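You operate a simulated robot arm through the tools that you are given. There is no shell and no other tool. Be economical: measure what you need, move in short steps, check, and stop when the job is done.

You run a simulated robot arm. Do the job below in one go: nothing can be reset, and whatever is moved stays where it is left.

JOB
Level the plate, set the gear housing on it and fit the brass gear.
Fine: blue knob to the middle, then the orange knob till the bubble is in the middle.

The check looks at the end state, three seconds after you hand in, the way a careful person would. Anything else that was tipped, shoved, dropped, spilled or broken makes it a failure.

ROBOT AND FRAMES
A 6-joint arm with a two-finger parallel gripper, fixed in place. Base frame: the origin is at the foot of the arm, x ahead of it, y to its left, z up; the work surface is at about z = 87. Lengths are in cm, angles in degrees, forces in N, time in s.
With the tool pointing down near the work surface it reaches from about 26 to 68 cm from the base axis. Its first joint turns from -66.0 to 66.0 degrees. Payload 2.9 kg.
Tool frame: the origin (TCP) lies between the finger pads and is the grasp point; the fingertips stand 3 cm ahead of it; z points along the fingers, y is the line along which they close. Largest opening 11 cm; finger width 2, thickness 1; the body of the gripper, 4.8 by 11.2 cm, starts 5.5 cm behind the TCP.
Orientation is that of the tool frame in the base frame, as a unit quaternion [w, x, y, z]. With the fingers straight down and closing along the base's y, the tool's x points along the base's -x, its y along +y and its z along -z.

CONTROLS
- The arm moves only by the tool move_arm. Its arguments are lists of equal length, an entry for each row: "translation": the shift along the tool's x, y, z in units of 20 mm (1.0 is 20 mm), a list of three; "rotation": the turn, a rotation vector about the tool's x, y, z in units of 5 degrees (1.0 is 5 degrees), a list of three. In form: {"translation": [[x, y, z], ...], "rotation": [[rx, ry, rz], ...]}. A call has 1 to 12 rows; each row shifts and turns the commanded pose from where the row before left it, along the tool's axes as they then stand. "gripper" is the gripper command, from -1 (shut) to 1 (fully open), values between in proportion, set as the call begins (left out, the last holds). A call with a number of a shift or a turn outside -1 to 1 is refused whole. Each row takes 0.2 s and may step no farther than 5 cm and 8.6 degrees from the row before; otherwise, or with a gripper value out of range, the whole call is refused. A pose out of reach is approached as far as the arm can. The call stops where the force on the tool passes 90 N (or 10 N more than at its start, if that is more) or the arm is blocked; 0.2 s more then pass. Each finger travels about 10.8 cm/s and halts on what it meets, pressing with about 33 N; the grip force reading is that of the motor and also rises with nothing between the fingers. The clock runs only during rows and for 0.2 s after the last one: add rows that do not move to give the fingers time. The reply holds the time, the measured pose of the TCP, the force on the tool along the base axes, the opening and the grip force, in the units named above and with some noise.
- Cameras (640 x 400 px; columns grow to the right, rows downward): "scene" is fixed at [8.26, 44.11, 139.36]; the picture's right is [-0.81, -0.58, 0.00], its down [-0.31, 0.43, -0.85] and it looks along [0.49, -0.69, -0.53] (base axes); focal length 335 px, centre (320, 200). "wrist" rides on the gripper at [7.2, 1.7, -10.3] in the tool frame; the picture's right is [-0.23, 0.97, 0.00], its down [-0.76, -0.18, -0.62] and it looks along [-0.61, -0.14, 0.78] (tool axes); focal length 222 px, centre (320, 200). There is no depth. A picture from a camera that has moved, and an enlarged one, comes with that camera's place and axes in the base frame and with its lens. The place of the scene camera against the robot may be out by one fixed shift of up to 2.5 cm in any direction.
- capture(camera): a new picture of that camera. It takes no simulated time.
- close_up(camera, box): a new picture of the part [left, top, right, bottom] of that camera's present view, enlarged. It takes no simulated time.
- finish_job(): hands the job in; it is judged then, once.

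Go step by step. Nothing tells you positions but the pictures and the camera data: compare them with the known pose of the tool, close in by small moves and look again before you grip or let go. The budget is 120 turns and 68 pictures, counting those below and the enlarged ones. Unless the task says otherwise, let go and move clear before handing in, and close with one line.

The tools are called after "Emit:" by a JSON object that holds its "name" and its "arguments". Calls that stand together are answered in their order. move_arm: Moves the arm, as the interface text tells. Its arguments: {"type":"object","properties":{"translation":{"type":"array","items":{"type":"array","items":{"type":"number"}}},"rotation":{"type":"array","items":{"type":"array","items":{"type":"number"}}},"gripper":{"type":"number"}},"required":["translation","rotation"]} The other tools are called the same way: capture (camera) takes a picture; close_up (camera, box) takes an enlarged picture of a part of a camera's view; finish_job () hands the job in.

At the start:

```text
clock: 0.0
tcp_pos: [41.12, -13.39, 120.06]
tcp_rot: [0.0, -0.001, 1.0, 0.0]
wrist_force: [0.7, -0.6, -0.2]
width: 11.02
grasp_force: 0.0
```

scene: 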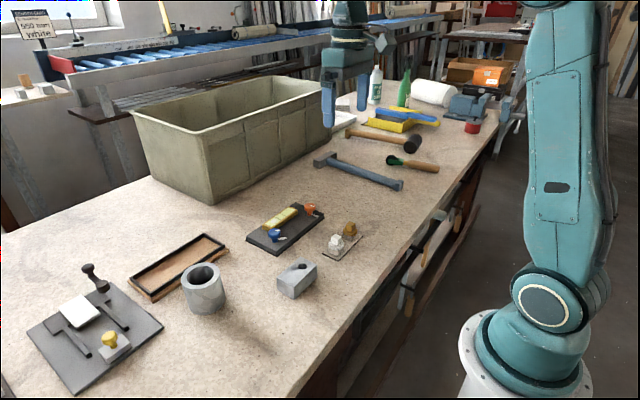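
wrist: 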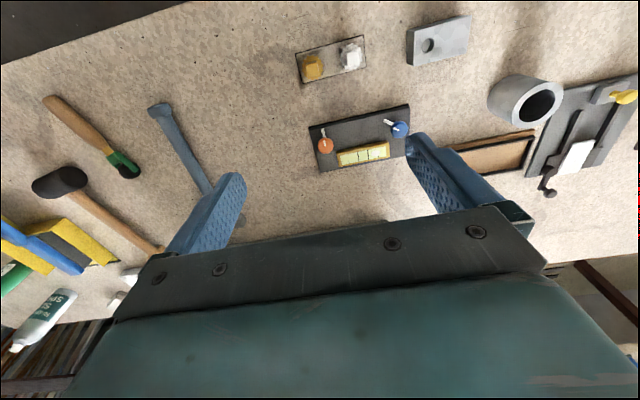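

I see a dark plate with a level vial, an orange knob and a blue knob, a small tray with a brass and a white gear, a grey block with a hole (possibly the housing), and other items. I'll take closer looks first.

Emit:
{"name": "close_up", "arguments": {"camera": "scene", "box": [220, 180, 380, 310]}}

Emit:
{"name": "close_up", "arguments": {"camera": "wrist", "box": [280, 10, 480, 180]}}

Emit:
{"name": "close_up", "arguments": {"camera": "scene", "box": [10, 220, 240, 400]}}

```text
3.08 times, centred on (300, 245) of scene
camera zoom: at [8.26, 44.11, 139.36], right [-0.81, -0.58, 0.0], down [-0.31, 0.43, -0.85], along [0.49, -0.69, -0.53], focal length 1031 px, centre (382, 62)
```

zoom: 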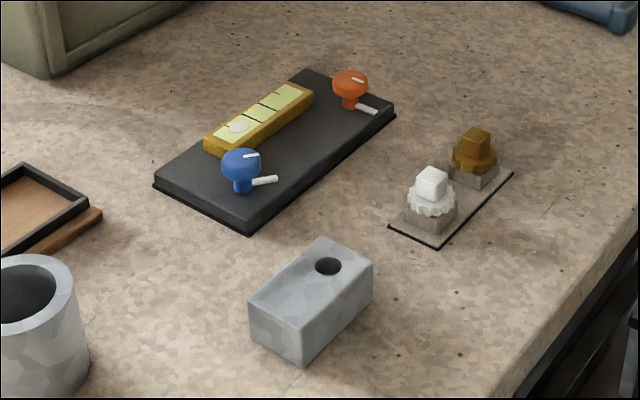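

```text
2.35 times, centred on (380, 95) of wrist
camera zoom: at [33.88, -11.65, 130.27], right [0.23, 0.97, 0.0], down [0.76, -0.18, 0.62], along [0.61, -0.14, -0.78], focal length 523 px, centre (179, 447)
```

zoom: 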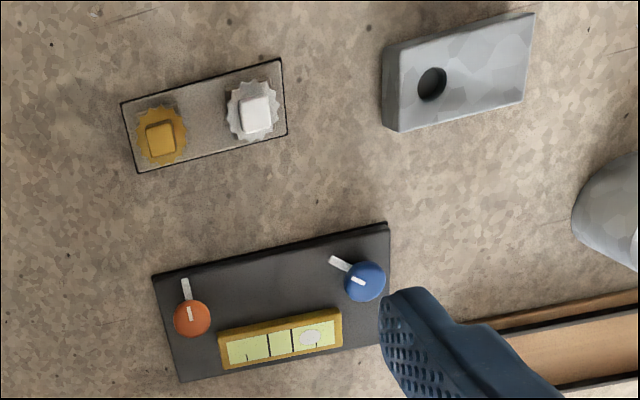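

```text
2.22 times, centred on (125, 310) of scene
camera zoom: at [8.26, 44.11, 139.36], right [-0.81, -0.58, 0.0], down [-0.31, 0.43, -0.85], along [0.49, -0.69, -0.53], focal length 745 px, centre (753, -44)
```

zoom: 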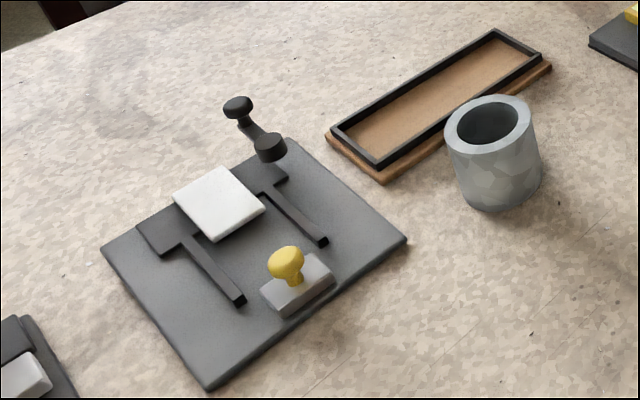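

The plate sits around x≈52, y from −15 to −1, the gear stand around x≈39, and the housing near (40, 3). I'll go lower to look at the knobs, the vial and the gears.

Emit:
{"name": "move_arm", "arguments": {"translation": [[-0.1, 0.32, 0.8], [-0.1, 0.32, 0.8], [-0.1, 0.32, 0.8], [-0.1, 0.32, 0.8], [-0.1, 0.32, 0.8], [-0.1, 0.32, 0.8], [-0.1, 0.32, 0.8], [-0.1, 0.32, 0.8], [-0.1, 0.32, 0.8], [-0.1, 0.32, 0.8]], "rotation": [[0, 0, 0], [0, 0, 0], [0, 0, 0], [0, 0, 0], [0, 0, 0], [0, 0, 0], [0, 0, 0], [0, 0, 0], [0, 0, 0], [0, 0, 0]]}}

Emit:
{"name": "capture", "arguments": {"camera": "wrist"}}

```text
clock: 2.2
tcp_pos: [43.08, -6.98, 103.92]
tcp_rot: [0.0, 0.0, 1.0, 0.0]
wrist_force: [-0.1, -0.3, 0.3]
width: 11.01
grasp_force: 0.0
```

```text
62 pictures are left
camera wrist: at [35.9, -5.23, 114.24], right [0.23, 0.97, 0.0], down [0.76, -0.18, 0.62], along [0.61, -0.14, -0.78], focal length 222 px, centre (320, 200)
```

wrist: 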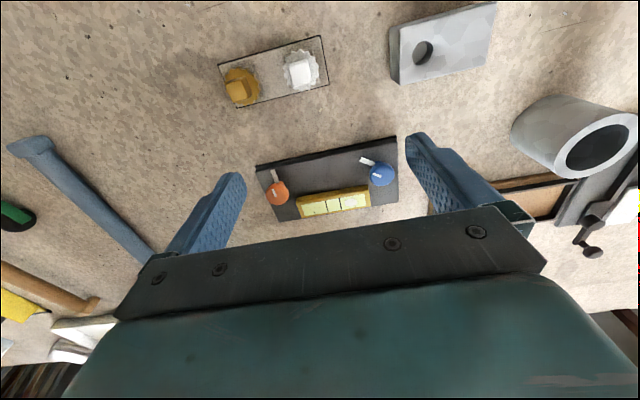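

Emit:
{"name": "close_up", "arguments": {"camera": "wrist", "box": [245, 130, 405, 230]}}

Emit:
{"name": "close_up", "arguments": {"camera": "wrist", "box": [210, 0, 500, 115]}}

Emit:
{"name": "close_up", "arguments": {"camera": "scene", "box": [240, 195, 330, 255]}}

Emit:
{"name": "close_up", "arguments": {"camera": "scene", "box": [270, 215, 370, 300]}}

```text
4.00 times, centred on (325, 180) of wrist
camera zoom: at [35.9, -5.23, 114.24], right [0.23, 0.97, 0.0], down [0.76, -0.18, 0.62], along [0.61, -0.14, -0.78], focal length 888 px, centre (300, 280)
```

zoom: 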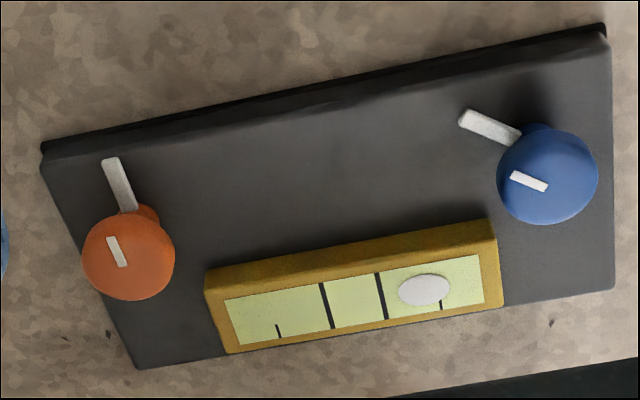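

```text
2.21 times, centred on (355, 58) of wrist
camera zoom: at [35.9, -5.23, 114.24], right [0.23, 0.97, 0.0], down [0.76, -0.18, 0.62], along [0.61, -0.14, -0.78], focal length 490 px, centre (243, 514)
```

zoom: 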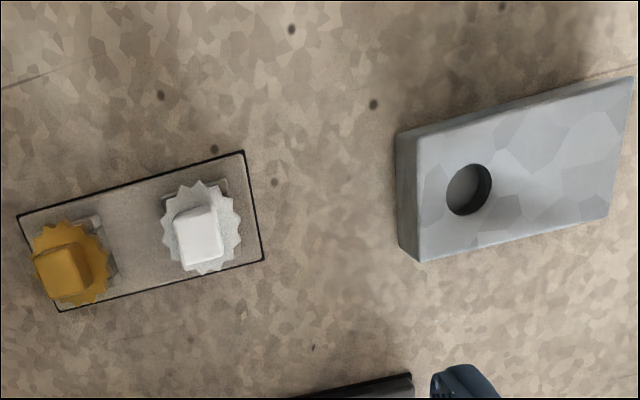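

```text
6.67 times, centred on (285, 225) of scene
camera zoom: at [8.26, 44.11, 139.35], right [-0.81, -0.58, 0.0], down [-0.31, 0.43, -0.85], along [0.49, -0.69, -0.53], focal length 2234 px, centre (553, 33)
```

zoom: 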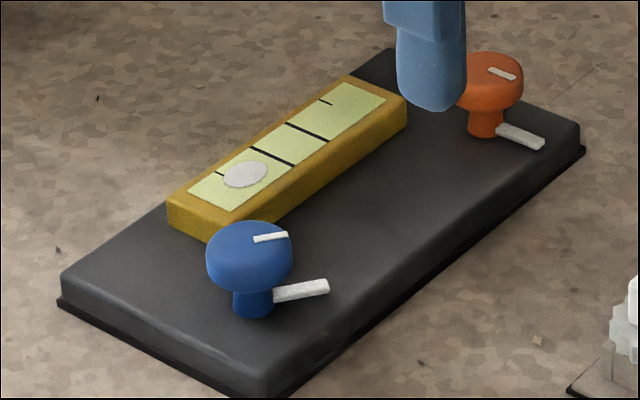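

```text
4.71 times, centred on (320, 258) of scene
camera zoom: at [8.26, 44.11, 139.35], right [-0.81, -0.58, 0.0], down [-0.31, 0.43, -0.85], along [0.49, -0.69, -0.53], focal length 1577 px, centre (320, -71)
```

zoom: 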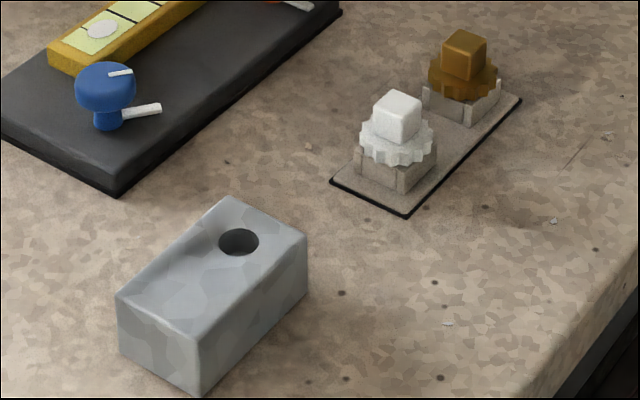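

The blue lever points about 55° away from straight-out, while the orange one is straight. The bubble sits toward the blue end. I'll go above the blue knob at about (51.9, −1.1) with the gripper half open.

Emit:
{"name": "move_arm", "arguments": {"translation": [[-0.88, 0.59, 0.8], [-0.88, 0.59, 0.8], [-0.88, 0.59, 0.8], [-0.88, 0.59, 0.8], [-0.88, 0.59, 0.8], [0, 0, 0]], "rotation": [[0, 0, 0], [0, 0, 0], [0, 0, 0], [0, 0, 0], [0, 0, 0], [0, 0, 0]], "gripper": 0.1}}

Emit:
{"name": "capture", "arguments": {"camera": "wrist"}}

Emit:
{"name": "close_up", "arguments": {"camera": "scene", "box": [240, 180, 340, 255]}}

```text
clock: 3.6
tcp_pos: [51.91, -1.16, 95.81]
tcp_rot: [0.001, 0.0, 1.0, 0.0]
wrist_force: [0.0, -0.7, -0.4]
width: 6.03
grasp_force: 0.1
```

```text
57 pictures are left
camera wrist: at [44.62, 0.68, 106.25], right [0.23, 0.97, 0.0], down [0.76, -0.18, 0.62], along [0.61, -0.14, -0.78], focal length 222 px, centre (320, 200)
```

wrist: 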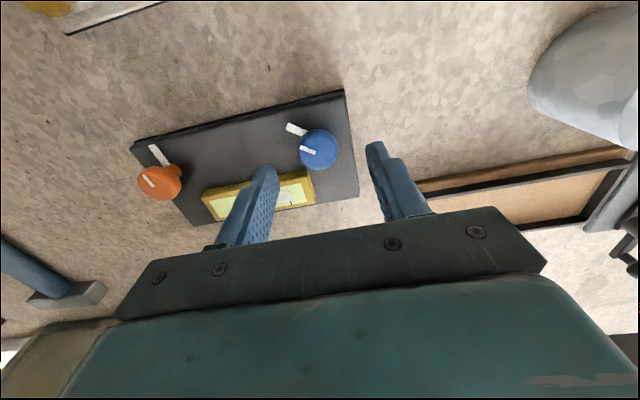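

```text
5.33 times, centred on (290, 218) of scene
camera zoom: at [8.26, 44.11, 139.36], right [-0.81, -0.58, 0.0], down [-0.31, 0.43, -0.85], along [0.49, -0.69, -0.53], focal length 1787 px, centre (480, 107)
```

zoom: 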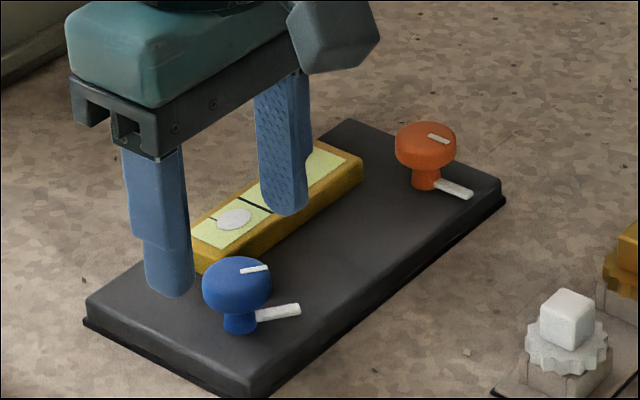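

The blue cap is centred at about (51.8, −1.05) with its top near z=91. I'll go down so the tips are at z≈90 and close.

Emit:
{"name": "move_arm", "arguments": {"translation": [[0, 0, 0.5], [0, 0, 0.5], [0, 0, 0.45]], "rotation": [[0, 0, 0], [0, 0, 0], [0, 0, 0]]}}

Emit:
{"name": "close_up", "arguments": {"camera": "scene", "box": [240, 180, 340, 255]}}

```text
clock: 4.4
tcp_pos: [51.97, -1.13, 92.94]
tcp_rot: [0.0, 0.0, 1.0, 0.0]
wrist_force: [-0.7, -0.8, -0.2]
width: 6.04
grasp_force: 0.0
```

```text
5.33 times, centred on (290, 218) of scene
camera zoom: at [8.26, 44.11, 139.36], right [-0.81, -0.58, 0.0], down [-0.31, 0.43, -0.85], along [0.49, -0.69, -0.53], focal length 1787 px, centre (480, 107)
```

zoom: 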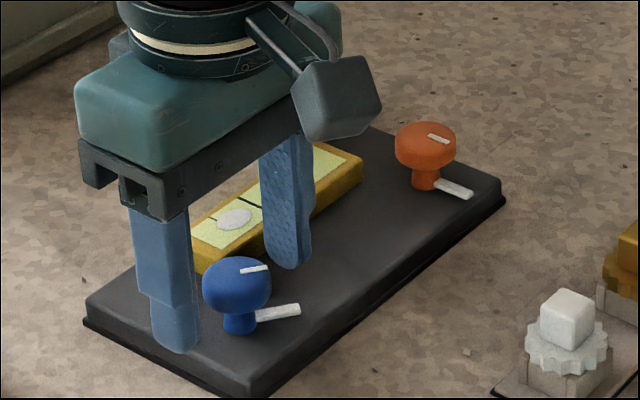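

The fingers straddle the blue cap. Closing.

Emit:
{"name": "move_arm", "arguments": {"translation": [[0, 0, 0], [0, 0, 0], [0, 0, 0]], "rotation": [[0, 0, 0], [0, 0, 0], [0, 0, 0]], "gripper": -1}}

```text
clock: 5.2
tcp_pos: [51.86, -1.09, 92.97]
tcp_rot: [-0.001, 0.0, 1.0, -0.001]
wrist_force: [2.1, -10.3, 0.0]
width: 2.9
grasp_force: 33.1
```

It grips the cap at 2.9 cm. I'll turn 30° first and look.

Emit:
{"name": "move_arm", "arguments": {"translation": [[0, -0.03, 0], [0, 0, 0], [0, 0, 0], [0, 0, 0], [0, 0, 0], [0, 0, 0]], "rotation": [[0, 0, 1], [0, 0, 1], [0, 0, 1], [0, 0, 1], [0, 0, 1], [0, 0, 1]]}}

Emit:
{"name": "close_up", "arguments": {"camera": "scene", "box": [240, 180, 340, 255]}}

```text
clock: 6.6
tcp_pos: [51.82, -1.17, 92.99]
tcp_rot: [0.0, 0.26, 0.966, 0.0]
wrist_force: [2.2, -7.5, 0.4]
width: 2.92
grasp_force: 33.4
```

```text
5.33 times, centred on (290, 218) of scene
camera zoom: at [8.28, 44.09, 139.36], right [-0.81, -0.58, 0.0], down [-0.31, 0.43, -0.85], along [0.49, -0.69, -0.53], focal length 1787 px, centre (480, 107)
```

zoom: 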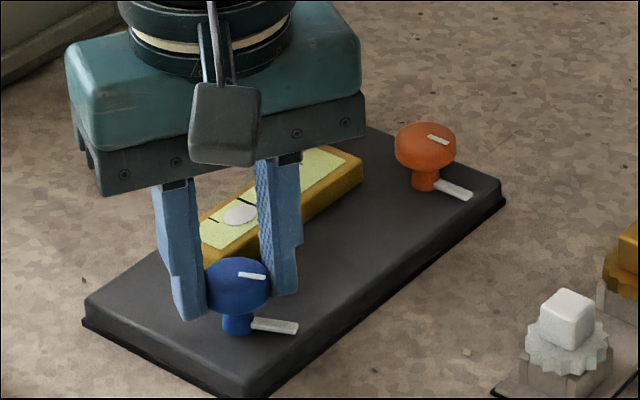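

The knob turns with the tool. I'll continue 25° so the lever is straight out.

Emit:
{"name": "move_arm", "arguments": {"translation": [[0, 0, 0], [0, 0, 0], [0, 0, 0], [0, 0, 0], [0, 0, 0]], "rotation": [[0, 0, 1], [0, 0, 1], [0, 0, 1], [0, 0, 1], [0, 0, 1]]}}

Emit:
{"name": "close_up", "arguments": {"camera": "scene", "box": [240, 180, 340, 255]}}

Emit:
{"name": "capture", "arguments": {"camera": "wrist"}}

```text
clock: 7.8
tcp_pos: [51.83, -1.07, 92.99]
tcp_rot: [0.0, 0.463, 0.886, -0.001]
wrist_force: [1.9, -5.6, -0.1]
width: 2.96
grasp_force: 33.3
```

```text
5.33 times, centred on (290, 218) of scene
camera zoom: at [8.29, 44.1, 139.36], right [-0.81, -0.58, 0.0], down [-0.31, 0.43, -0.85], along [0.49, -0.69, -0.53], focal length 1787 px, centre (480, 107)
```

zoom: 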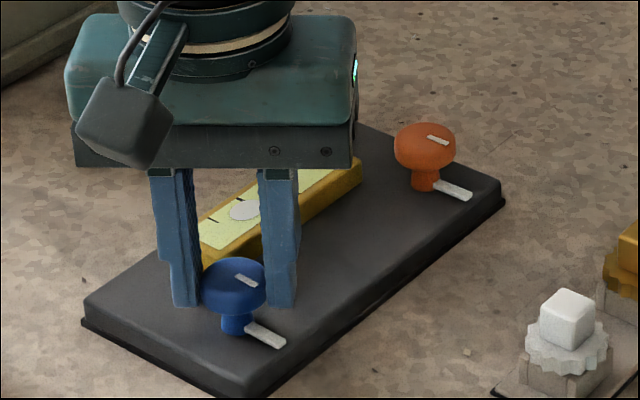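

```text
52 pictures are left
camera wrist: at [49.18, 5.82, 103.34], right [0.93, 0.37, 0.0], down [0.29, -0.73, 0.62], along [0.23, -0.58, -0.78], focal length 222 px, centre (320, 200)
```

wrist: 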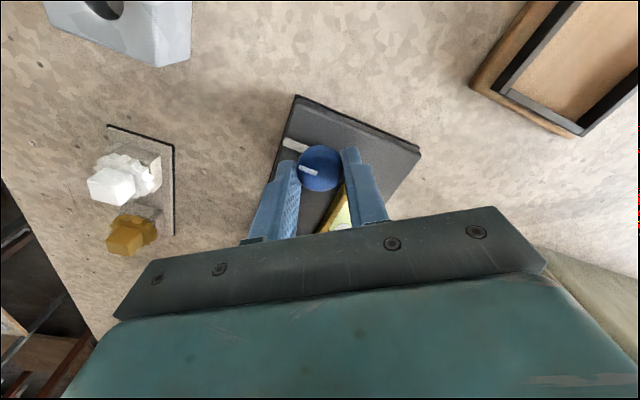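

The blue lever is now about straight, maybe slightly past. I'll zoom in to measure before letting go.

Emit:
{"name": "close_up", "arguments": {"camera": "scene", "box": [255, 195, 340, 255]}}

Emit:
{"name": "close_up", "arguments": {"camera": "wrist", "box": [240, 90, 430, 240]}}

```text
6.67 times, centred on (298, 225) of scene
camera zoom: at [8.29, 44.1, 139.36], right [-0.81, -0.58, 0.0], down [-0.31, 0.43, -0.85], along [0.49, -0.69, -0.53], focal length 2234 px, centre (470, 33)
```

zoom: 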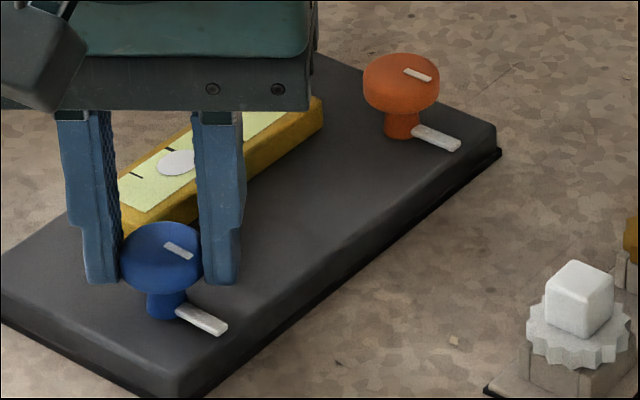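

```text
2.67 times, centred on (335, 165) of wrist
camera zoom: at [49.18, 5.82, 103.34], right [0.93, 0.37, 0.0], down [0.29, -0.73, 0.62], along [0.23, -0.58, -0.78], focal length 592 px, centre (280, 293)
```

zoom: 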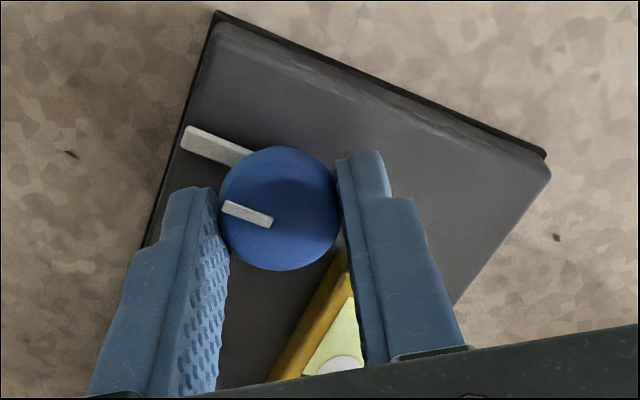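

Measured from the wrist view, the blue lever mark points exactly along −x, square to the plate. I'll release, lift and turn the wrist back.

Emit:
{"name": "move_arm", "arguments": {"translation": [[0, 0, 0], [0, 0, 0], [0, 0, -0.5], [0, 0, -1], [0, 0, -1]], "rotation": [[0, 0, 0], [0, 0, 0], [0, 0, 0], [0, 0, 0], [0, 0, 0]], "gripper": 0.1}}

Emit:
{"name": "move_arm", "arguments": {"translation": [[0, 0, 0], [0, 0, 0], [0, 0, 0], [0, 0, 0], [0, 0, 0], [0, 0, 0], [0, 0, 0], [0, 0, 0], [0, 0, 0], [0, 0, 0], [0, 0, 0]], "rotation": [[0, 0, -1], [0, 0, -1], [0, 0, -1], [0, 0, -1], [0, 0, -1], [0, 0, -1], [0, 0, -1], [0, 0, -1], [0, 0, -1], [0, 0, -1], [0, 0, -1]]}}

Emit:
{"name": "move_arm", "arguments": {"translation": [[0.03, -0.95, 0], [0.03, -0.95, 0], [0.03, -0.95, 0], [0.03, -0.95, 0], [0.03, -0.95, 0], [0.03, -0.95, 0], [0.03, -0.95, 0]], "rotation": [[0, 0, 0], [0, 0, 0], [0, 0, 0], [0, 0, 0], [0, 0, 0], [0, 0, 0], [0, 0, 0]]}}

Emit:
{"name": "capture", "arguments": {"camera": "wrist"}}

Emit:
{"name": "close_up", "arguments": {"camera": "scene", "box": [240, 180, 340, 255]}}

```text
clock: 9.0
tcp_pos: [51.85, -0.99, 97.99]
tcp_rot: [0.0, 0.462, 0.887, 0.0]
wrist_force: [0.8, -0.5, 0.4]
width: 6.04
grasp_force: 0.0
```

```text
clock: 11.4
tcp_pos: [51.89, -1.2, 98.02]
tcp_rot: [0.001, -0.001, 1.0, 0.0]
wrist_force: [0.8, -0.7, -0.6]
width: 6.03
grasp_force: 0.1
```

```text
clock: 13.0
tcp_pos: [51.38, -14.38, 97.98]
tcp_rot: [0.0, 0.0, 1.0, 0.0]
wrist_force: [0.0, 0.2, 0.3]
width: 6.07
grasp_force: 0.1
```

```text
49 pictures are left
camera wrist: at [44.26, -12.75, 108.35], right [0.23, 0.97, 0.0], down [0.76, -0.18, 0.62], along [0.61, -0.14, -0.78], focal length 222 px, centre (320, 200)
```

wrist: 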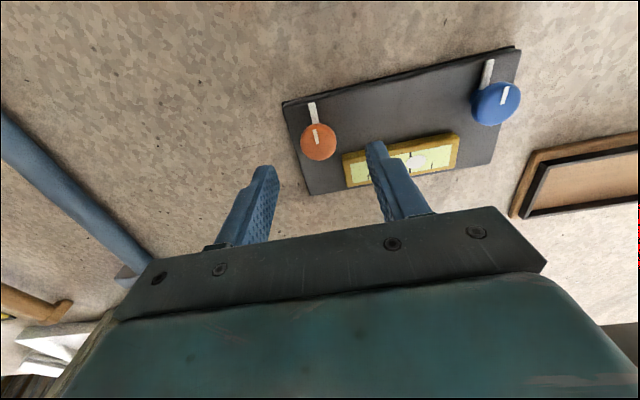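

```text
5.33 times, centred on (290, 218) of scene
camera zoom: at [8.26, 44.11, 139.36], right [-0.81, -0.58, 0.0], down [-0.31, 0.43, -0.85], along [0.49, -0.69, -0.53], focal length 1787 px, centre (480, 107)
```

zoom: 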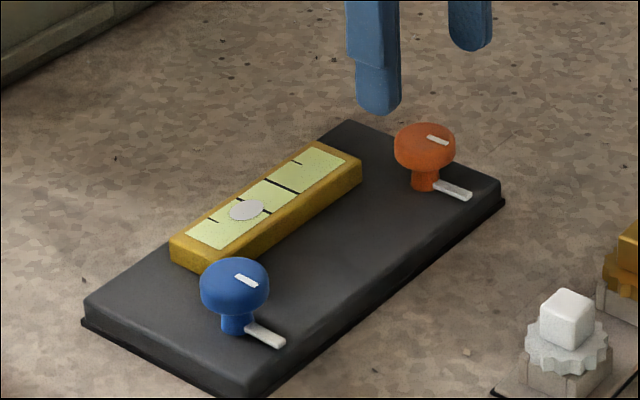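

The bubble is now at the blue-side line. I'll turn the wrist −45° so the fingers stay clear of the vial, and go down over the orange knob at about (51.7, −14.5).

Emit:
{"name": "move_arm", "arguments": {"translation": [[-0.15, -0.06, 0], [0, 0, 0], [0, 0, 0], [0, 0, 0], [0, 0, 0], [0, 0, 0], [0, 0, 0], [0, 0, 0], [0, 0, 0.5], [0, 0, 0.5]], "rotation": [[0, 0, -1], [0, 0, -1], [0, 0, -1], [0, 0, -1], [0, 0, -1], [0, 0, -1], [0, 0, -1], [0, 0, -1], [0, 0, -1], [0, 0, 0]]}}

Emit:
{"name": "capture", "arguments": {"camera": "wrist"}}

Emit:
{"name": "close_up", "arguments": {"camera": "scene", "box": [260, 170, 360, 245]}}

```text
clock: 15.2
tcp_pos: [51.73, -14.57, 95.95]
tcp_rot: [-0.001, -0.384, 0.924, 0.0]
wrist_force: [1.0, -0.5, 0.1]
width: 6.04
grasp_force: 0.0
```

```text
47 pictures are left
camera wrist: at [45.46, -18.47, 106.37], right [-0.53, 0.85, 0.0], down [0.66, 0.41, 0.62], along [0.53, 0.33, -0.78], focal length 222 px, centre (320, 200)
```

wrist: 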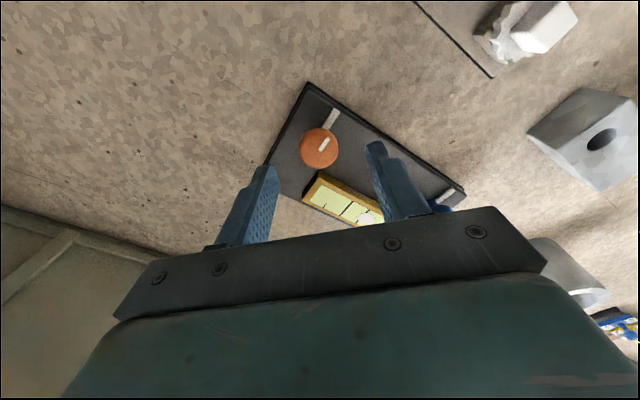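

```text
5.33 times, centred on (310, 208) of scene
camera zoom: at [8.26, 44.11, 139.36], right [-0.81, -0.58, 0.0], down [-0.31, 0.43, -0.85], along [0.49, -0.69, -0.53], focal length 1787 px, centre (373, 160)
```

zoom: 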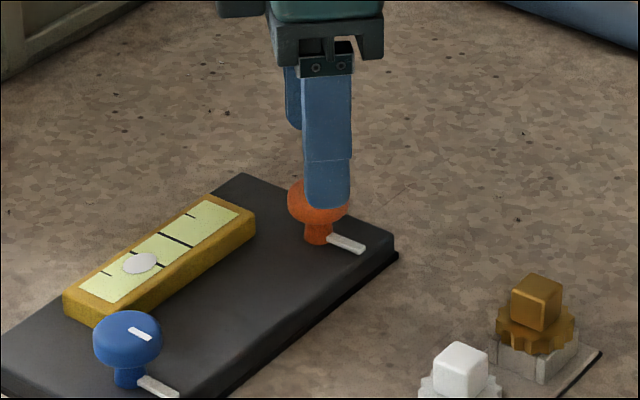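

Aligned over the orange cap. I'll go down and close.

Emit:
{"name": "move_arm", "arguments": {"translation": [[0, 0, 0.5], [0, 0, 0.5], [0, 0, 0.45]], "rotation": [[0, 0, 0], [0, 0, 0], [0, 0, 0]]}}

Emit:
{"name": "move_arm", "arguments": {"translation": [[0, 0, 0], [0, 0, 0], [0, 0, 0]], "rotation": [[0, 0, 0], [0, 0, 0], [0, 0, 0]], "gripper": -1}}

Emit:
{"name": "move_arm", "arguments": {"translation": [[0, 0, 0], [0, 0, 0], [0, 0, 0], [0, 0, 0]], "rotation": [[0, 0, 1], [0, 0, 1], [0, 0, 1], [0, 0, 1]]}}

Emit:
{"name": "close_up", "arguments": {"camera": "scene", "box": [260, 170, 360, 245]}}

```text
clock: 16.0
tcp_pos: [51.71, -14.58, 93.0]
tcp_rot: [0.0, -0.383, 0.924, 0.001]
wrist_force: [0.2, 0.1, -0.4]
width: 6.07
grasp_force: 0.1
```

```text
clock: 16.8
tcp_pos: [51.7, -14.66, 93.14]
tcp_rot: [0.001, -0.382, 0.924, -0.001]
wrist_force: [6.9, -5.6, 0.1]
width: 2.93
grasp_force: 32.9
```

```text
clock: 17.8
tcp_pos: [51.81, -14.67, 93.1]
tcp_rot: [0.0, -0.216, 0.976, 0.0]
wrist_force: [5.6, -9.7, -1.2]
width: 2.94
grasp_force: 33.3
```

```text
5.33 times, centred on (310, 208) of scene
camera zoom: at [8.28, 44.09, 139.36], right [-0.81, -0.58, 0.0], down [-0.31, 0.43, -0.85], along [0.49, -0.69, -0.53], focal length 1787 px, centre (373, 160)
```

zoom: 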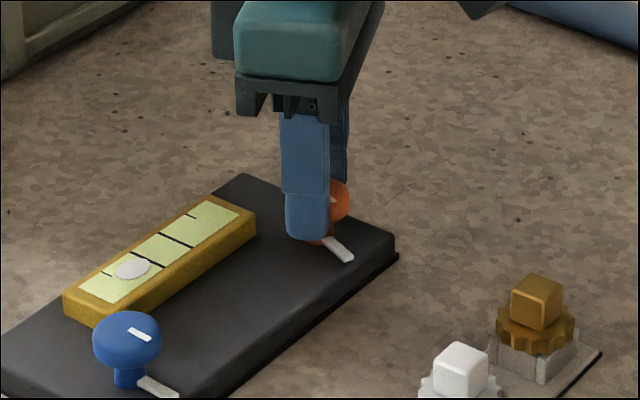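

That direction moves the bubble outward, about 9.5 px per 20°, so I'll turn the other way, about 65–70° in total. 60° first.

Emit:
{"name": "move_arm", "arguments": {"translation": [[0, 0, 0], [0, 0, 0], [0, 0, 0], [0, 0, 0], [0, 0, 0], [0, 0, 0], [0, 0, 0], [0, 0, 0], [0, 0, 0], [0, 0, 0], [0, 0, 0], [0, 0, 0]], "rotation": [[0, 0, -1], [0, 0, -1], [0, 0, -1], [0, 0, -1], [0, 0, -1], [0, 0, -1], [0, 0, -1], [0, 0, -1], [0, 0, -1], [0, 0, -1], [0, 0, -1], [0, 0, -1]]}}

Emit:
{"name": "close_up", "arguments": {"camera": "scene", "box": [265, 195, 325, 240]}}

```text
clock: 20.4
tcp_pos: [51.68, -14.62, 93.21]
tcp_rot: [-0.001, -0.676, 0.736, 0.0]
wrist_force: [-12.7, -3.1, 3.6]
width: 2.9
grasp_force: 32.8
```

```text
8.89 times, centred on (295, 218) of scene
camera zoom: at [8.22, 44.11, 139.36], right [-0.81, -0.58, 0.0], down [-0.31, 0.43, -0.85], along [0.49, -0.69, -0.53], focal length 2978 px, centre (542, 44)
```

zoom: 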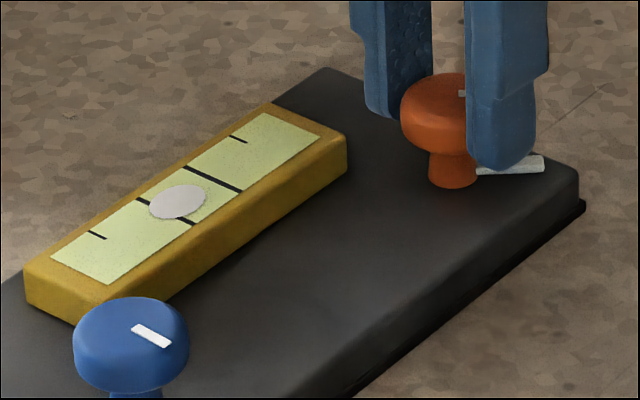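

The bubble is now inside the lines but off-centre by about 13 px, so about 17° more.

Emit:
{"name": "move_arm", "arguments": {"translation": [[0, 0, 0], [0, 0, 0], [0, 0, 0], [0, 0, 0]], "rotation": [[0, 0, -1], [0, 0, -1], [0, 0, -1], [0, 0, -0.3]]}}

Emit:
{"name": "close_up", "arguments": {"camera": "scene", "box": [268, 200, 308, 230]}}

```text
clock: 21.4
tcp_pos: [51.66, -14.66, 93.02]
tcp_rot: [0.001, 0.775, -0.633, -0.002]
wrist_force: [-15.2, 3.1, 4.2]
width: 2.94
grasp_force: 33.0
```

```text
13.33 times, centred on (288, 215) of scene
camera zoom: at [8.22, 44.11, 139.36], right [-0.81, -0.58, 0.0], down [-0.31, 0.43, -0.85], along [0.49, -0.69, -0.53], focal length 4468 px, centre (747, 0)
```

zoom: 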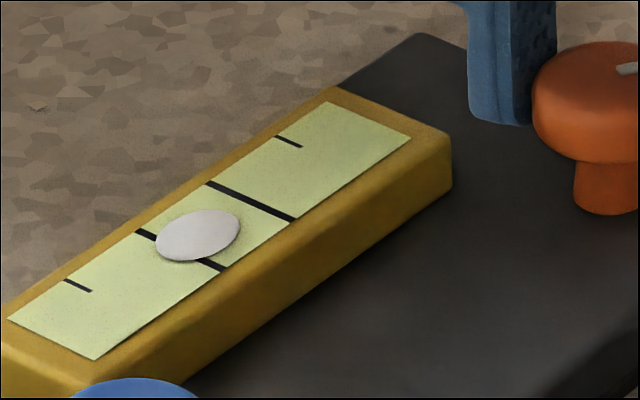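

The bubble hardly moved that time. I'll check whether the knob slipped or hit a stop.

Emit:
{"name": "close_up", "arguments": {"camera": "scene", "box": [285, 195, 345, 240]}}

Emit:
{"name": "capture", "arguments": {"camera": "wrist"}}

```text
8.89 times, centred on (315, 218) of scene
camera zoom: at [8.22, 44.11, 139.36], right [-0.81, -0.58, 0.0], down [-0.31, 0.43, -0.85], along [0.49, -0.69, -0.53], focal length 2978 px, centre (364, 44)
```

zoom: 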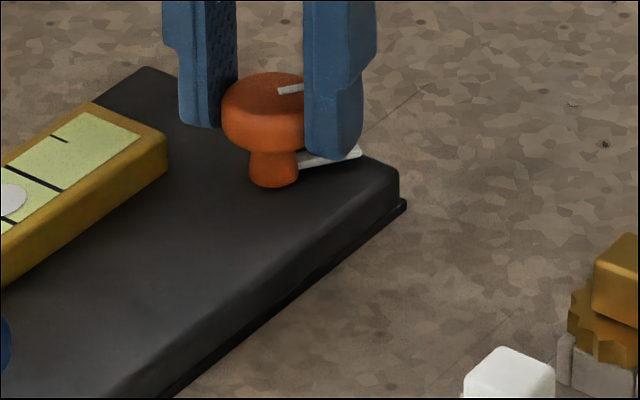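

```text
41 pictures are left
camera wrist: at [51.58, -21.97, 103.45], right [-1.0, 0.03, 0.0], down [0.02, 0.78, 0.62], along [0.02, 0.62, -0.78], focal length 222 px, centre (320, 200)
```

wrist: 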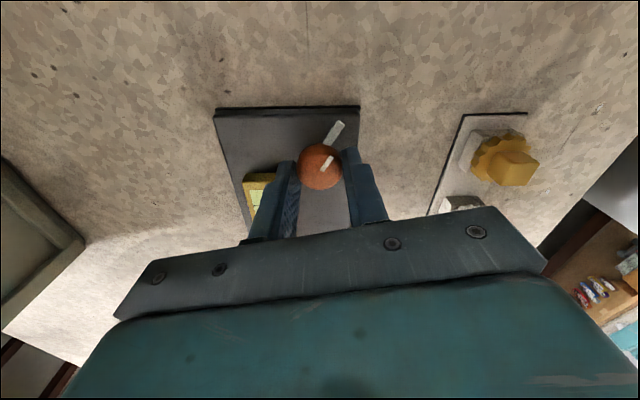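

The knob turned some. The bubble may lag, so I'll wait a second and look again.

Emit:
{"name": "move_arm", "arguments": {"translation": [[0, 0, 0], [0, 0, 0], [0, 0, 0], [0, 0, 0], [0, 0, 0], [0, 0, 0], [0, 0, 0], [0, 0, 0]], "rotation": [[0, 0, 0], [0, 0, 0], [0, 0, 0], [0, 0, 0], [0, 0, 0], [0, 0, 0], [0, 0, 0], [0, 0, 0]]}}

Emit:
{"name": "close_up", "arguments": {"camera": "scene", "box": [268, 200, 308, 230]}}

Emit:
{"name": "close_up", "arguments": {"camera": "wrist", "box": [210, 95, 410, 235]}}

```text
clock: 23.2
tcp_pos: [51.67, -14.57, 93.03]
tcp_rot: [0.0, 0.774, -0.633, 0.0]
wrist_force: [-9.3, 1.5, 0.4]
width: 2.91
grasp_force: 33.4
```

```text
13.33 times, centred on (288, 215) of scene
camera zoom: at [8.24, 44.12, 139.35], right [-0.81, -0.58, 0.0], down [-0.31, 0.43, -0.85], along [0.49, -0.69, -0.53], focal length 4468 px, centre (747, 0)
```

zoom: 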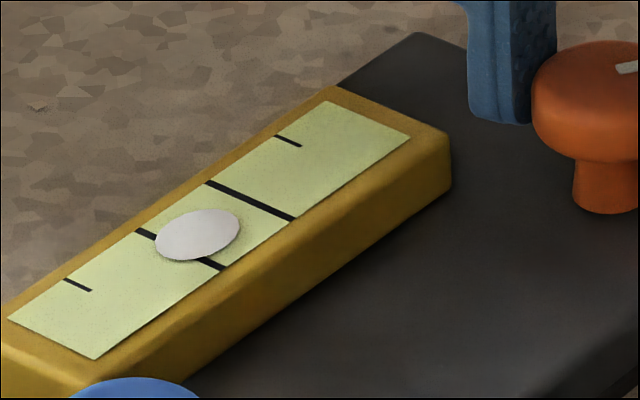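

```text
2.86 times, centred on (310, 165) of wrist
camera zoom: at [51.58, -21.97, 103.46], right [-1.0, 0.03, 0.0], down [0.02, 0.78, 0.62], along [0.02, 0.62, -0.78], focal length 635 px, centre (349, 300)
```

zoom: 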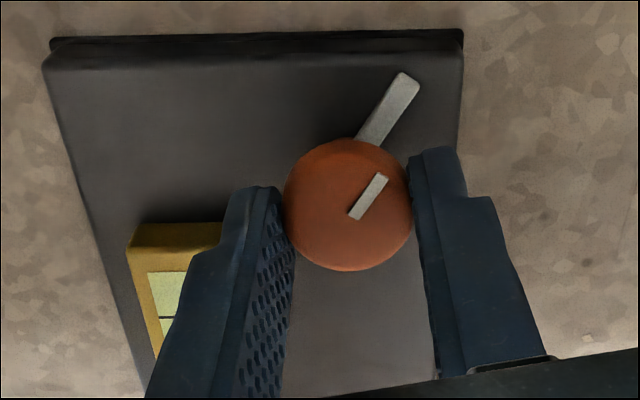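

The lever is about 55° round and the bubble is still slightly to the blue side. I'll turn 15° more and compare the lever and bubble, to tell travel from slip.

Emit:
{"name": "move_arm", "arguments": {"translation": [[0, 0, 0], [0, 0, 0], [0, 0, 0], [0, 0, 0], [0, 0, 0], [0, 0, 0]], "rotation": [[0, 0, -1], [0, 0, -1], [0, 0, -1], [0, 0, 0], [0, 0, 0], [0, 0, 0]]}}

Emit:
{"name": "close_up", "arguments": {"camera": "scene", "box": [268, 200, 308, 230]}}

Emit:
{"name": "close_up", "arguments": {"camera": "wrist", "box": [210, 95, 410, 235]}}

```text
clock: 24.6
tcp_pos: [51.66, -14.63, 93.05]
tcp_rot: [0.0, 0.851, -0.526, 0.0]
wrist_force: [-10.1, -0.7, 1.5]
width: 2.92
grasp_force: 32.3
```

```text
13.33 times, centred on (288, 215) of scene
camera zoom: at [8.23, 44.11, 139.36], right [-0.81, -0.58, 0.0], down [-0.31, 0.43, -0.85], along [0.49, -0.69, -0.53], focal length 4468 px, centre (747, 0)
```

zoom: 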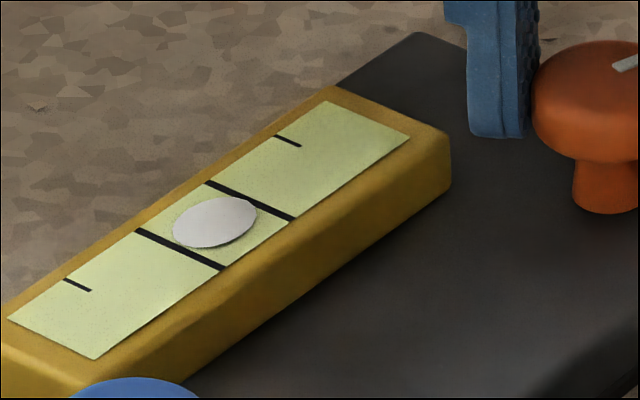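

```text
2.86 times, centred on (310, 165) of wrist
camera zoom: at [53.49, -21.78, 103.46], right [-0.97, -0.23, 0.0], down [-0.18, 0.76, 0.62], along [-0.14, 0.61, -0.78], focal length 635 px, centre (349, 300)
```

zoom: 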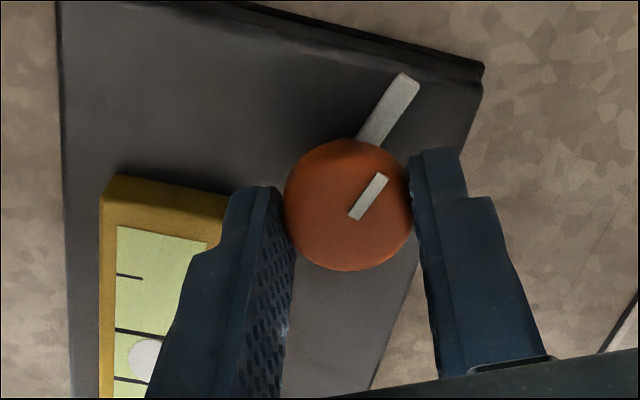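

The knob does turn, and the bubble is now centred within about 2%. I'll release, lift, turn the wrist back in two steps, and check both knobs and the bubble.

Emit:
{"name": "move_arm", "arguments": {"translation": [[0, 0, 0], [0, 0, 0], [0, 0, -0.5], [0, 0, -1], [0, 0, -1], [0, 0, -1], [0, 0, -1]], "rotation": [[0, 0, 0], [0, 0, 0], [0, 0, 0], [0, 0, 0], [0, 0, 0], [0, 0, 0], [0, 0, 0]], "gripper": 0.1}}

Emit:
{"name": "move_arm", "arguments": {"translation": [[0, 0, 0], [0, 0, 0], [0, 0, 0], [0, 0, 0], [0, 0, 0], [0, 0, 0], [0, 0, 0], [0, 0, 0], [0, 0, 0], [0, 0, 0], [0, 0, 0], [0, 0, 0]], "rotation": [[0, 0, 1], [0, 0, 1], [0, 0, 1], [0, 0, 1], [0, 0, 1], [0, 0, 1], [0, 0, 1], [0, 0, 1], [0, 0, 1], [0, 0, 1], [0, 0, 1], [0, 0, 1]]}}

Emit:
{"name": "move_arm", "arguments": {"translation": [[0, 0, 0], [0, 0, 0], [0, 0, 0], [0, 0, 0], [0, 0, 0], [0, 0, 0], [0, 0, 0], [0, 0, 0], [0, 0, 0], [0, 0, 0], [0, 0, 0], [0, 0, 0]], "rotation": [[0, 0, 1], [0, 0, 1], [0, 0, 1], [0, 0, 1], [0, 0, 1], [0, 0, 1], [0, 0, 1], [0, 0, 1], [0, 0, 1], [0, 0, 1], [0, 0, 1], [0, 0, 0.66]]}}

```text
clock: 26.2
tcp_pos: [51.64, -14.58, 102.07]
tcp_rot: [0.001, 0.85, -0.526, 0.0]
wrist_force: [-0.2, -0.4, 0.3]
width: 6.04
grasp_force: 0.0
```

```text
clock: 28.8
tcp_pos: [51.79, -14.61, 102.06]
tcp_rot: [0.0, -0.472, 0.882, 0.0]
wrist_force: [0.5, 0.6, -0.2]
width: 6.04
grasp_force: 0.1
```

```text
clock: 31.4
tcp_pos: [51.69, -14.61, 102.05]
tcp_rot: [-0.001, 0.016, 1.0, 0.0]
wrist_force: [-0.1, -0.5, 1.2]
width: 6.06
grasp_force: 0.1
```

Now I'll move back for a look at the plate, the housing and the gears together.

Emit:
{"name": "move_arm", "arguments": {"translation": [[0.8, 0.88, -0.16], [0.8, 0.88, -0.16], [0.8, 0.88, -0.16], [0.8, 0.88, -0.16], [0.8, 0.88, -0.16], [0.8, 0.88, -0.16]], "rotation": [[0, 0, -0.36], [0, 0, 0], [0, 0, 0], [0, 0, 0], [0, 0, 0], [0, 0, 0]], "gripper": 1}}

Emit:
{"name": "capture", "arguments": {"camera": "wrist"}}

Emit:
{"name": "close_up", "arguments": {"camera": "scene", "box": [268, 200, 308, 230]}}

```text
clock: 32.8
tcp_pos: [42.16, -4.12, 104.16]
tcp_rot: [0.0, 0.0, 1.0, 0.0]
wrist_force: [0.4, -1.0, 0.4]
width: 11.0
grasp_force: 0.0
```

```text
36 pictures are left
camera wrist: at [34.99, -2.29, 114.36], right [0.23, 0.97, 0.0], down [0.76, -0.18, 0.62], along [0.61, -0.14, -0.78], focal length 222 px, centre (320, 200)
```

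wrist: 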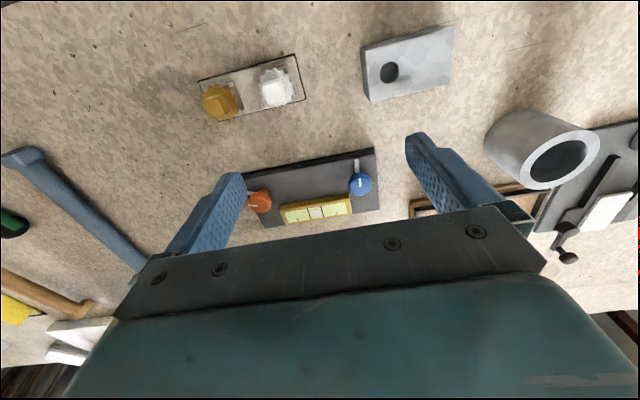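

```text
13.33 times, centred on (288, 215) of scene
camera zoom: at [8.26, 44.11, 139.35], right [-0.81, -0.58, 0.0], down [-0.31, 0.43, -0.85], along [0.49, -0.69, -0.53], focal length 4468 px, centre (747, 0)
```

zoom: 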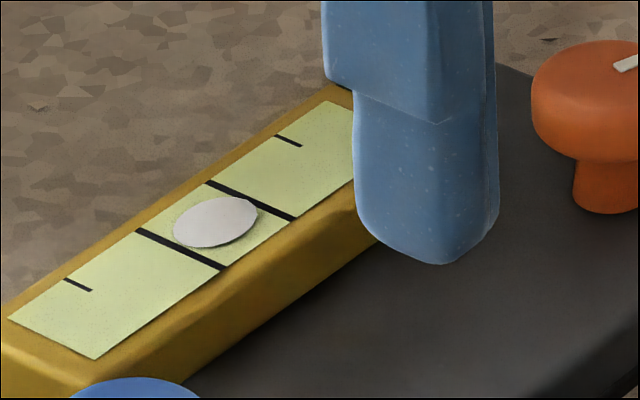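

Emit:
{"name": "close_up", "arguments": {"camera": "wrist", "box": [340, 15, 470, 110]}}

Emit:
{"name": "close_up", "arguments": {"camera": "wrist", "box": [240, 140, 390, 235]}}

```text
4.21 times, centred on (405, 62) of wrist
camera zoom: at [34.99, -2.29, 114.36], right [0.23, 0.97, 0.0], down [0.76, -0.18, 0.62], along [0.61, -0.14, -0.78], focal length 935 px, centre (-38, 779)
```

zoom: 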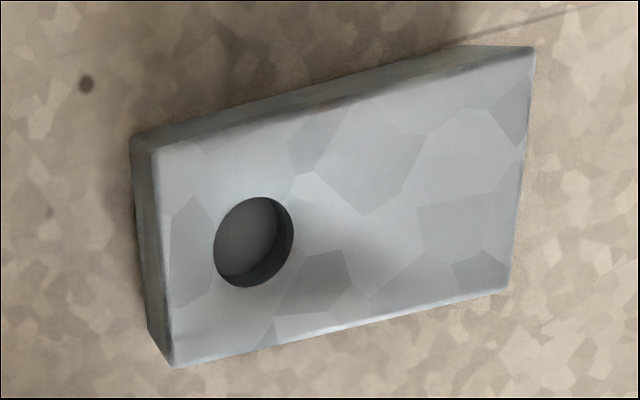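

```text
4.21 times, centred on (315, 188) of wrist
camera zoom: at [34.99, -2.29, 114.36], right [0.23, 0.97, 0.0], down [0.76, -0.18, 0.62], along [0.61, -0.14, -0.78], focal length 935 px, centre (341, 253)
```

zoom: 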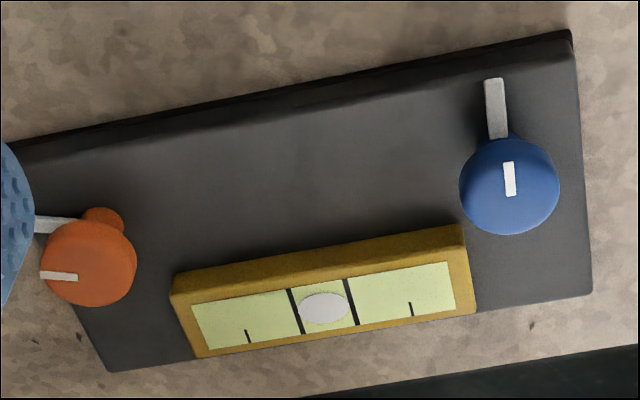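

The bubble is centred and the blue lever is square within about 3°. The housing spans x 38.0–42.6 and y 1.4–9.2 with its top near z=90. It will go on the plate between the vial and the near edge, centred at about (51.4, −7.8). I'll grip it across x from above near its top, so the fingertips pass over the vial.

Emit:
{"name": "move_arm", "arguments": {"translation": [[0.155, 0.785, 0], [0.155, 0.785, 0], [0.155, 0.785, 0], [0.155, 0.785, 0], [0.155, 0.785, 0], [0.155, 0.785, 0], [0, 0, 0], [0, 0, 0], [0, 0, 0], [0, 0, 0], [0, 0, 0], [0, 0, 0]], "rotation": [[0, 0, 0], [0, 0, 0], [0, 0, 0], [0, 0, 0], [0, 0, 0], [0, 0, 0], [0, 0, -1], [0, 0, -1], [0, 0, -1], [0, 0, -1], [0, 0, -1], [0, 0, -1]], "gripper": 0.3}}

Emit:
{"name": "move_arm", "arguments": {"translation": [[0, 0, 0.5], [0, 0, 0.5], [0, 0, 0.5], [0, 0, 0.5], [0, 0, 0], [0, 0, 0], [0, 0, 0], [0, 0, 0], [0, 0, 0], [0, 0, 0], [0, 0, 0], [0, 0, 0]], "rotation": [[0, 0, -1], [0, 0, -1], [0, 0, -1], [0, 0, -1], [0, 0, -1], [0, 0, -1], [0, 0, -1], [0, 0, -1], [0, 0, -1], [0, 0, -1], [0, 0, -1], [0, 0, -1]]}}

Emit:
{"name": "capture", "arguments": {"camera": "wrist"}}

```text
clock: 35.4
tcp_pos: [40.38, 5.44, 103.96]
tcp_rot: [0.0, -0.26, 0.966, -0.001]
wrist_force: [-0.2, -0.4, 0.6]
width: 7.12
grasp_force: 0.0
```

```text
clock: 38.0
tcp_pos: [40.37, 5.49, 100.1]
tcp_rot: [0.0, 0.708, -0.707, 0.0]
wrist_force: [0.1, -0.7, -0.2]
width: 7.17
grasp_force: 0.0
```

```text
32 pictures are left
camera wrist: at [38.7, -1.73, 110.39], right [-0.97, 0.23, 0.0], down [0.18, 0.76, 0.62], along [0.14, 0.61, -0.78], focal length 222 px, centre (320, 200)
```

wrist: 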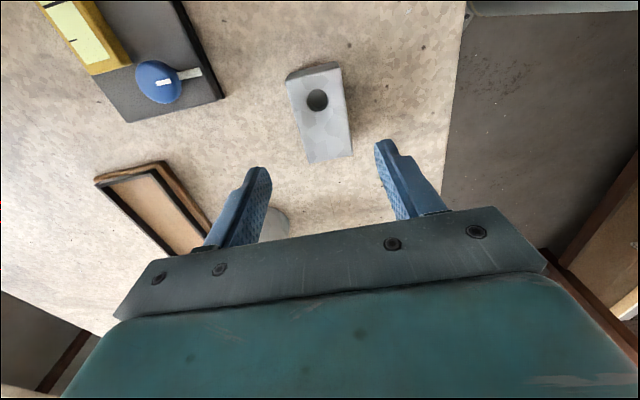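

The housing centre checks out at about (40.15, 5.3). I'll go down so the tips are about 1.1 cm below its top.

Emit:
{"name": "move_arm", "arguments": {"translation": [[0.08, 0.1, 0.7], [0, 0, 0.7], [0, 0, 0.7], [0, 0, 0.7], [0, 0, 0.7], [0, 0, 0.6]], "rotation": [[0, 0, 0], [0, 0, 0], [0, 0, 0], [0, 0, 0], [0, 0, 0], [0, 0, 0]]}}

Emit:
{"name": "close_up", "arguments": {"camera": "scene", "box": [250, 220, 350, 310]}}

Emit:
{"name": "capture", "arguments": {"camera": "wrist"}}

```text
clock: 39.4
tcp_pos: [40.27, 5.26, 91.92]
tcp_rot: [0.001, 0.708, -0.706, 0.0]
wrist_force: [1.3, 0.7, -0.7]
width: 7.13
grasp_force: 0.1
```

```text
4.44 times, centred on (300, 265) of scene
camera zoom: at [8.26, 44.11, 139.36], right [-0.81, -0.58, 0.0], down [-0.31, 0.43, -0.85], along [0.49, -0.69, -0.53], focal length 1489 px, centre (409, -89)
```

zoom: 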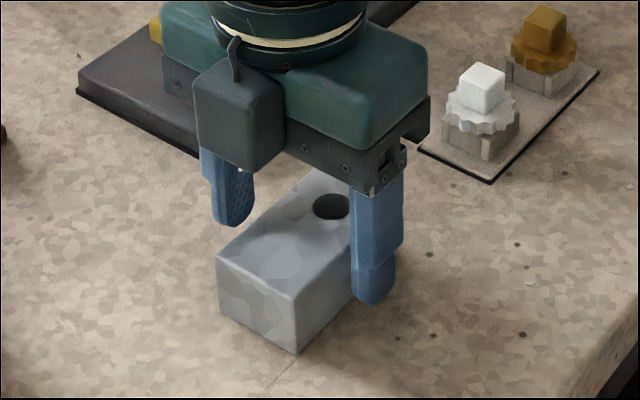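

```text
30 pictures are left
camera wrist: at [38.52, -1.92, 102.21], right [-0.97, 0.23, 0.0], down [0.18, 0.76, 0.62], along [0.14, 0.61, -0.78], focal length 222 px, centre (320, 200)
```

wrist: 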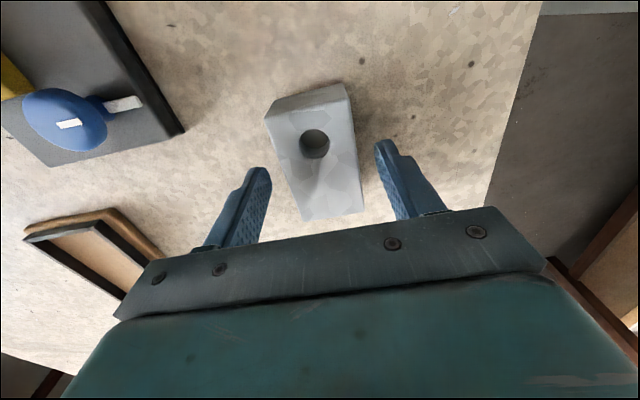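

Good. Closing on the housing, then a small lift.

Emit:
{"name": "move_arm", "arguments": {"translation": [[0, 0, 0], [0, 0, 0], [0, 0, 0], [0, 0, 0]], "rotation": [[0, 0, 0], [0, 0, 0], [0, 0, 0], [0, 0, 0]], "gripper": -1}}

Emit:
{"name": "move_arm", "arguments": {"translation": [[0, 0, -0.3], [0, 0, -0.7], [0, 0, -1], [0, 0, -1], [0, 0, 0]], "rotation": [[0, 0, 0], [0, 0, 0], [0, 0, 0], [0, 0, 0], [0, 0, 0]]}}

Emit:
{"name": "capture", "arguments": {"camera": "wrist"}}

```text
clock: 40.4
tcp_pos: [40.19, 5.34, 91.89]
tcp_rot: [0.001, -0.707, 0.707, 0.0]
wrist_force: [0.1, -0.3, 0.7]
width: 4.6
grasp_force: 33.0
```

```text
clock: 41.6
tcp_pos: [40.22, 5.34, 97.74]
tcp_rot: [0.0, 0.707, -0.707, 0.0]
wrist_force: [-0.6, -0.2, -0.3]
width: 0.01
grasp_force: 33.2
```

```text
29 pictures are left
camera wrist: at [38.54, -1.89, 108.2], right [-0.97, 0.23, 0.0], down [0.18, 0.76, 0.62], along [0.14, 0.61, -0.78], focal length 222 px, centre (320, 200)
```

wrist: 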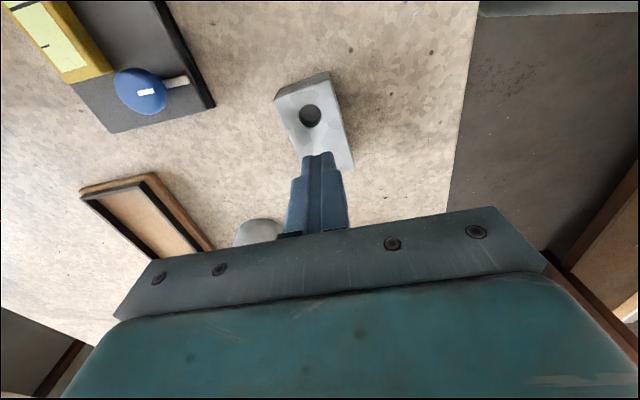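

The housing slipped out of the shallow grip. I'll check how it sits now.

Emit:
{"name": "close_up", "arguments": {"camera": "scene", "box": [250, 220, 350, 310]}}

Emit:
{"name": "close_up", "arguments": {"camera": "wrist", "box": [240, 50, 400, 200]}}

```text
4.44 times, centred on (300, 265) of scene
camera zoom: at [8.26, 44.11, 139.36], right [-0.81, -0.58, 0.0], down [-0.31, 0.43, -0.85], along [0.49, -0.69, -0.53], focal length 1489 px, centre (409, -89)
```

zoom: 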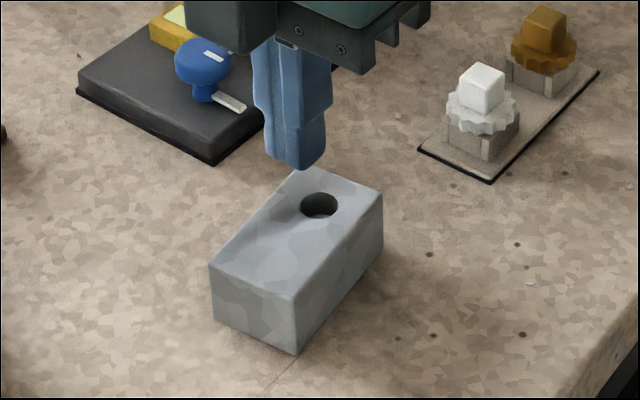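

```text
2.67 times, centred on (320, 125) of wrist
camera zoom: at [38.54, -1.89, 108.2], right [-0.97, 0.23, 0.0], down [0.18, 0.76, 0.62], along [0.14, 0.61, -0.78], focal length 592 px, centre (320, 400)
```

zoom: 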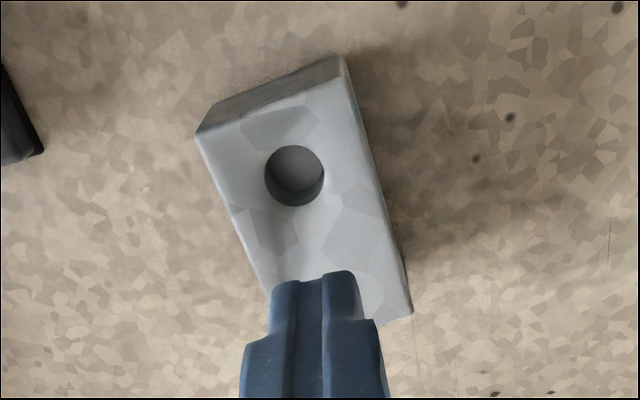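

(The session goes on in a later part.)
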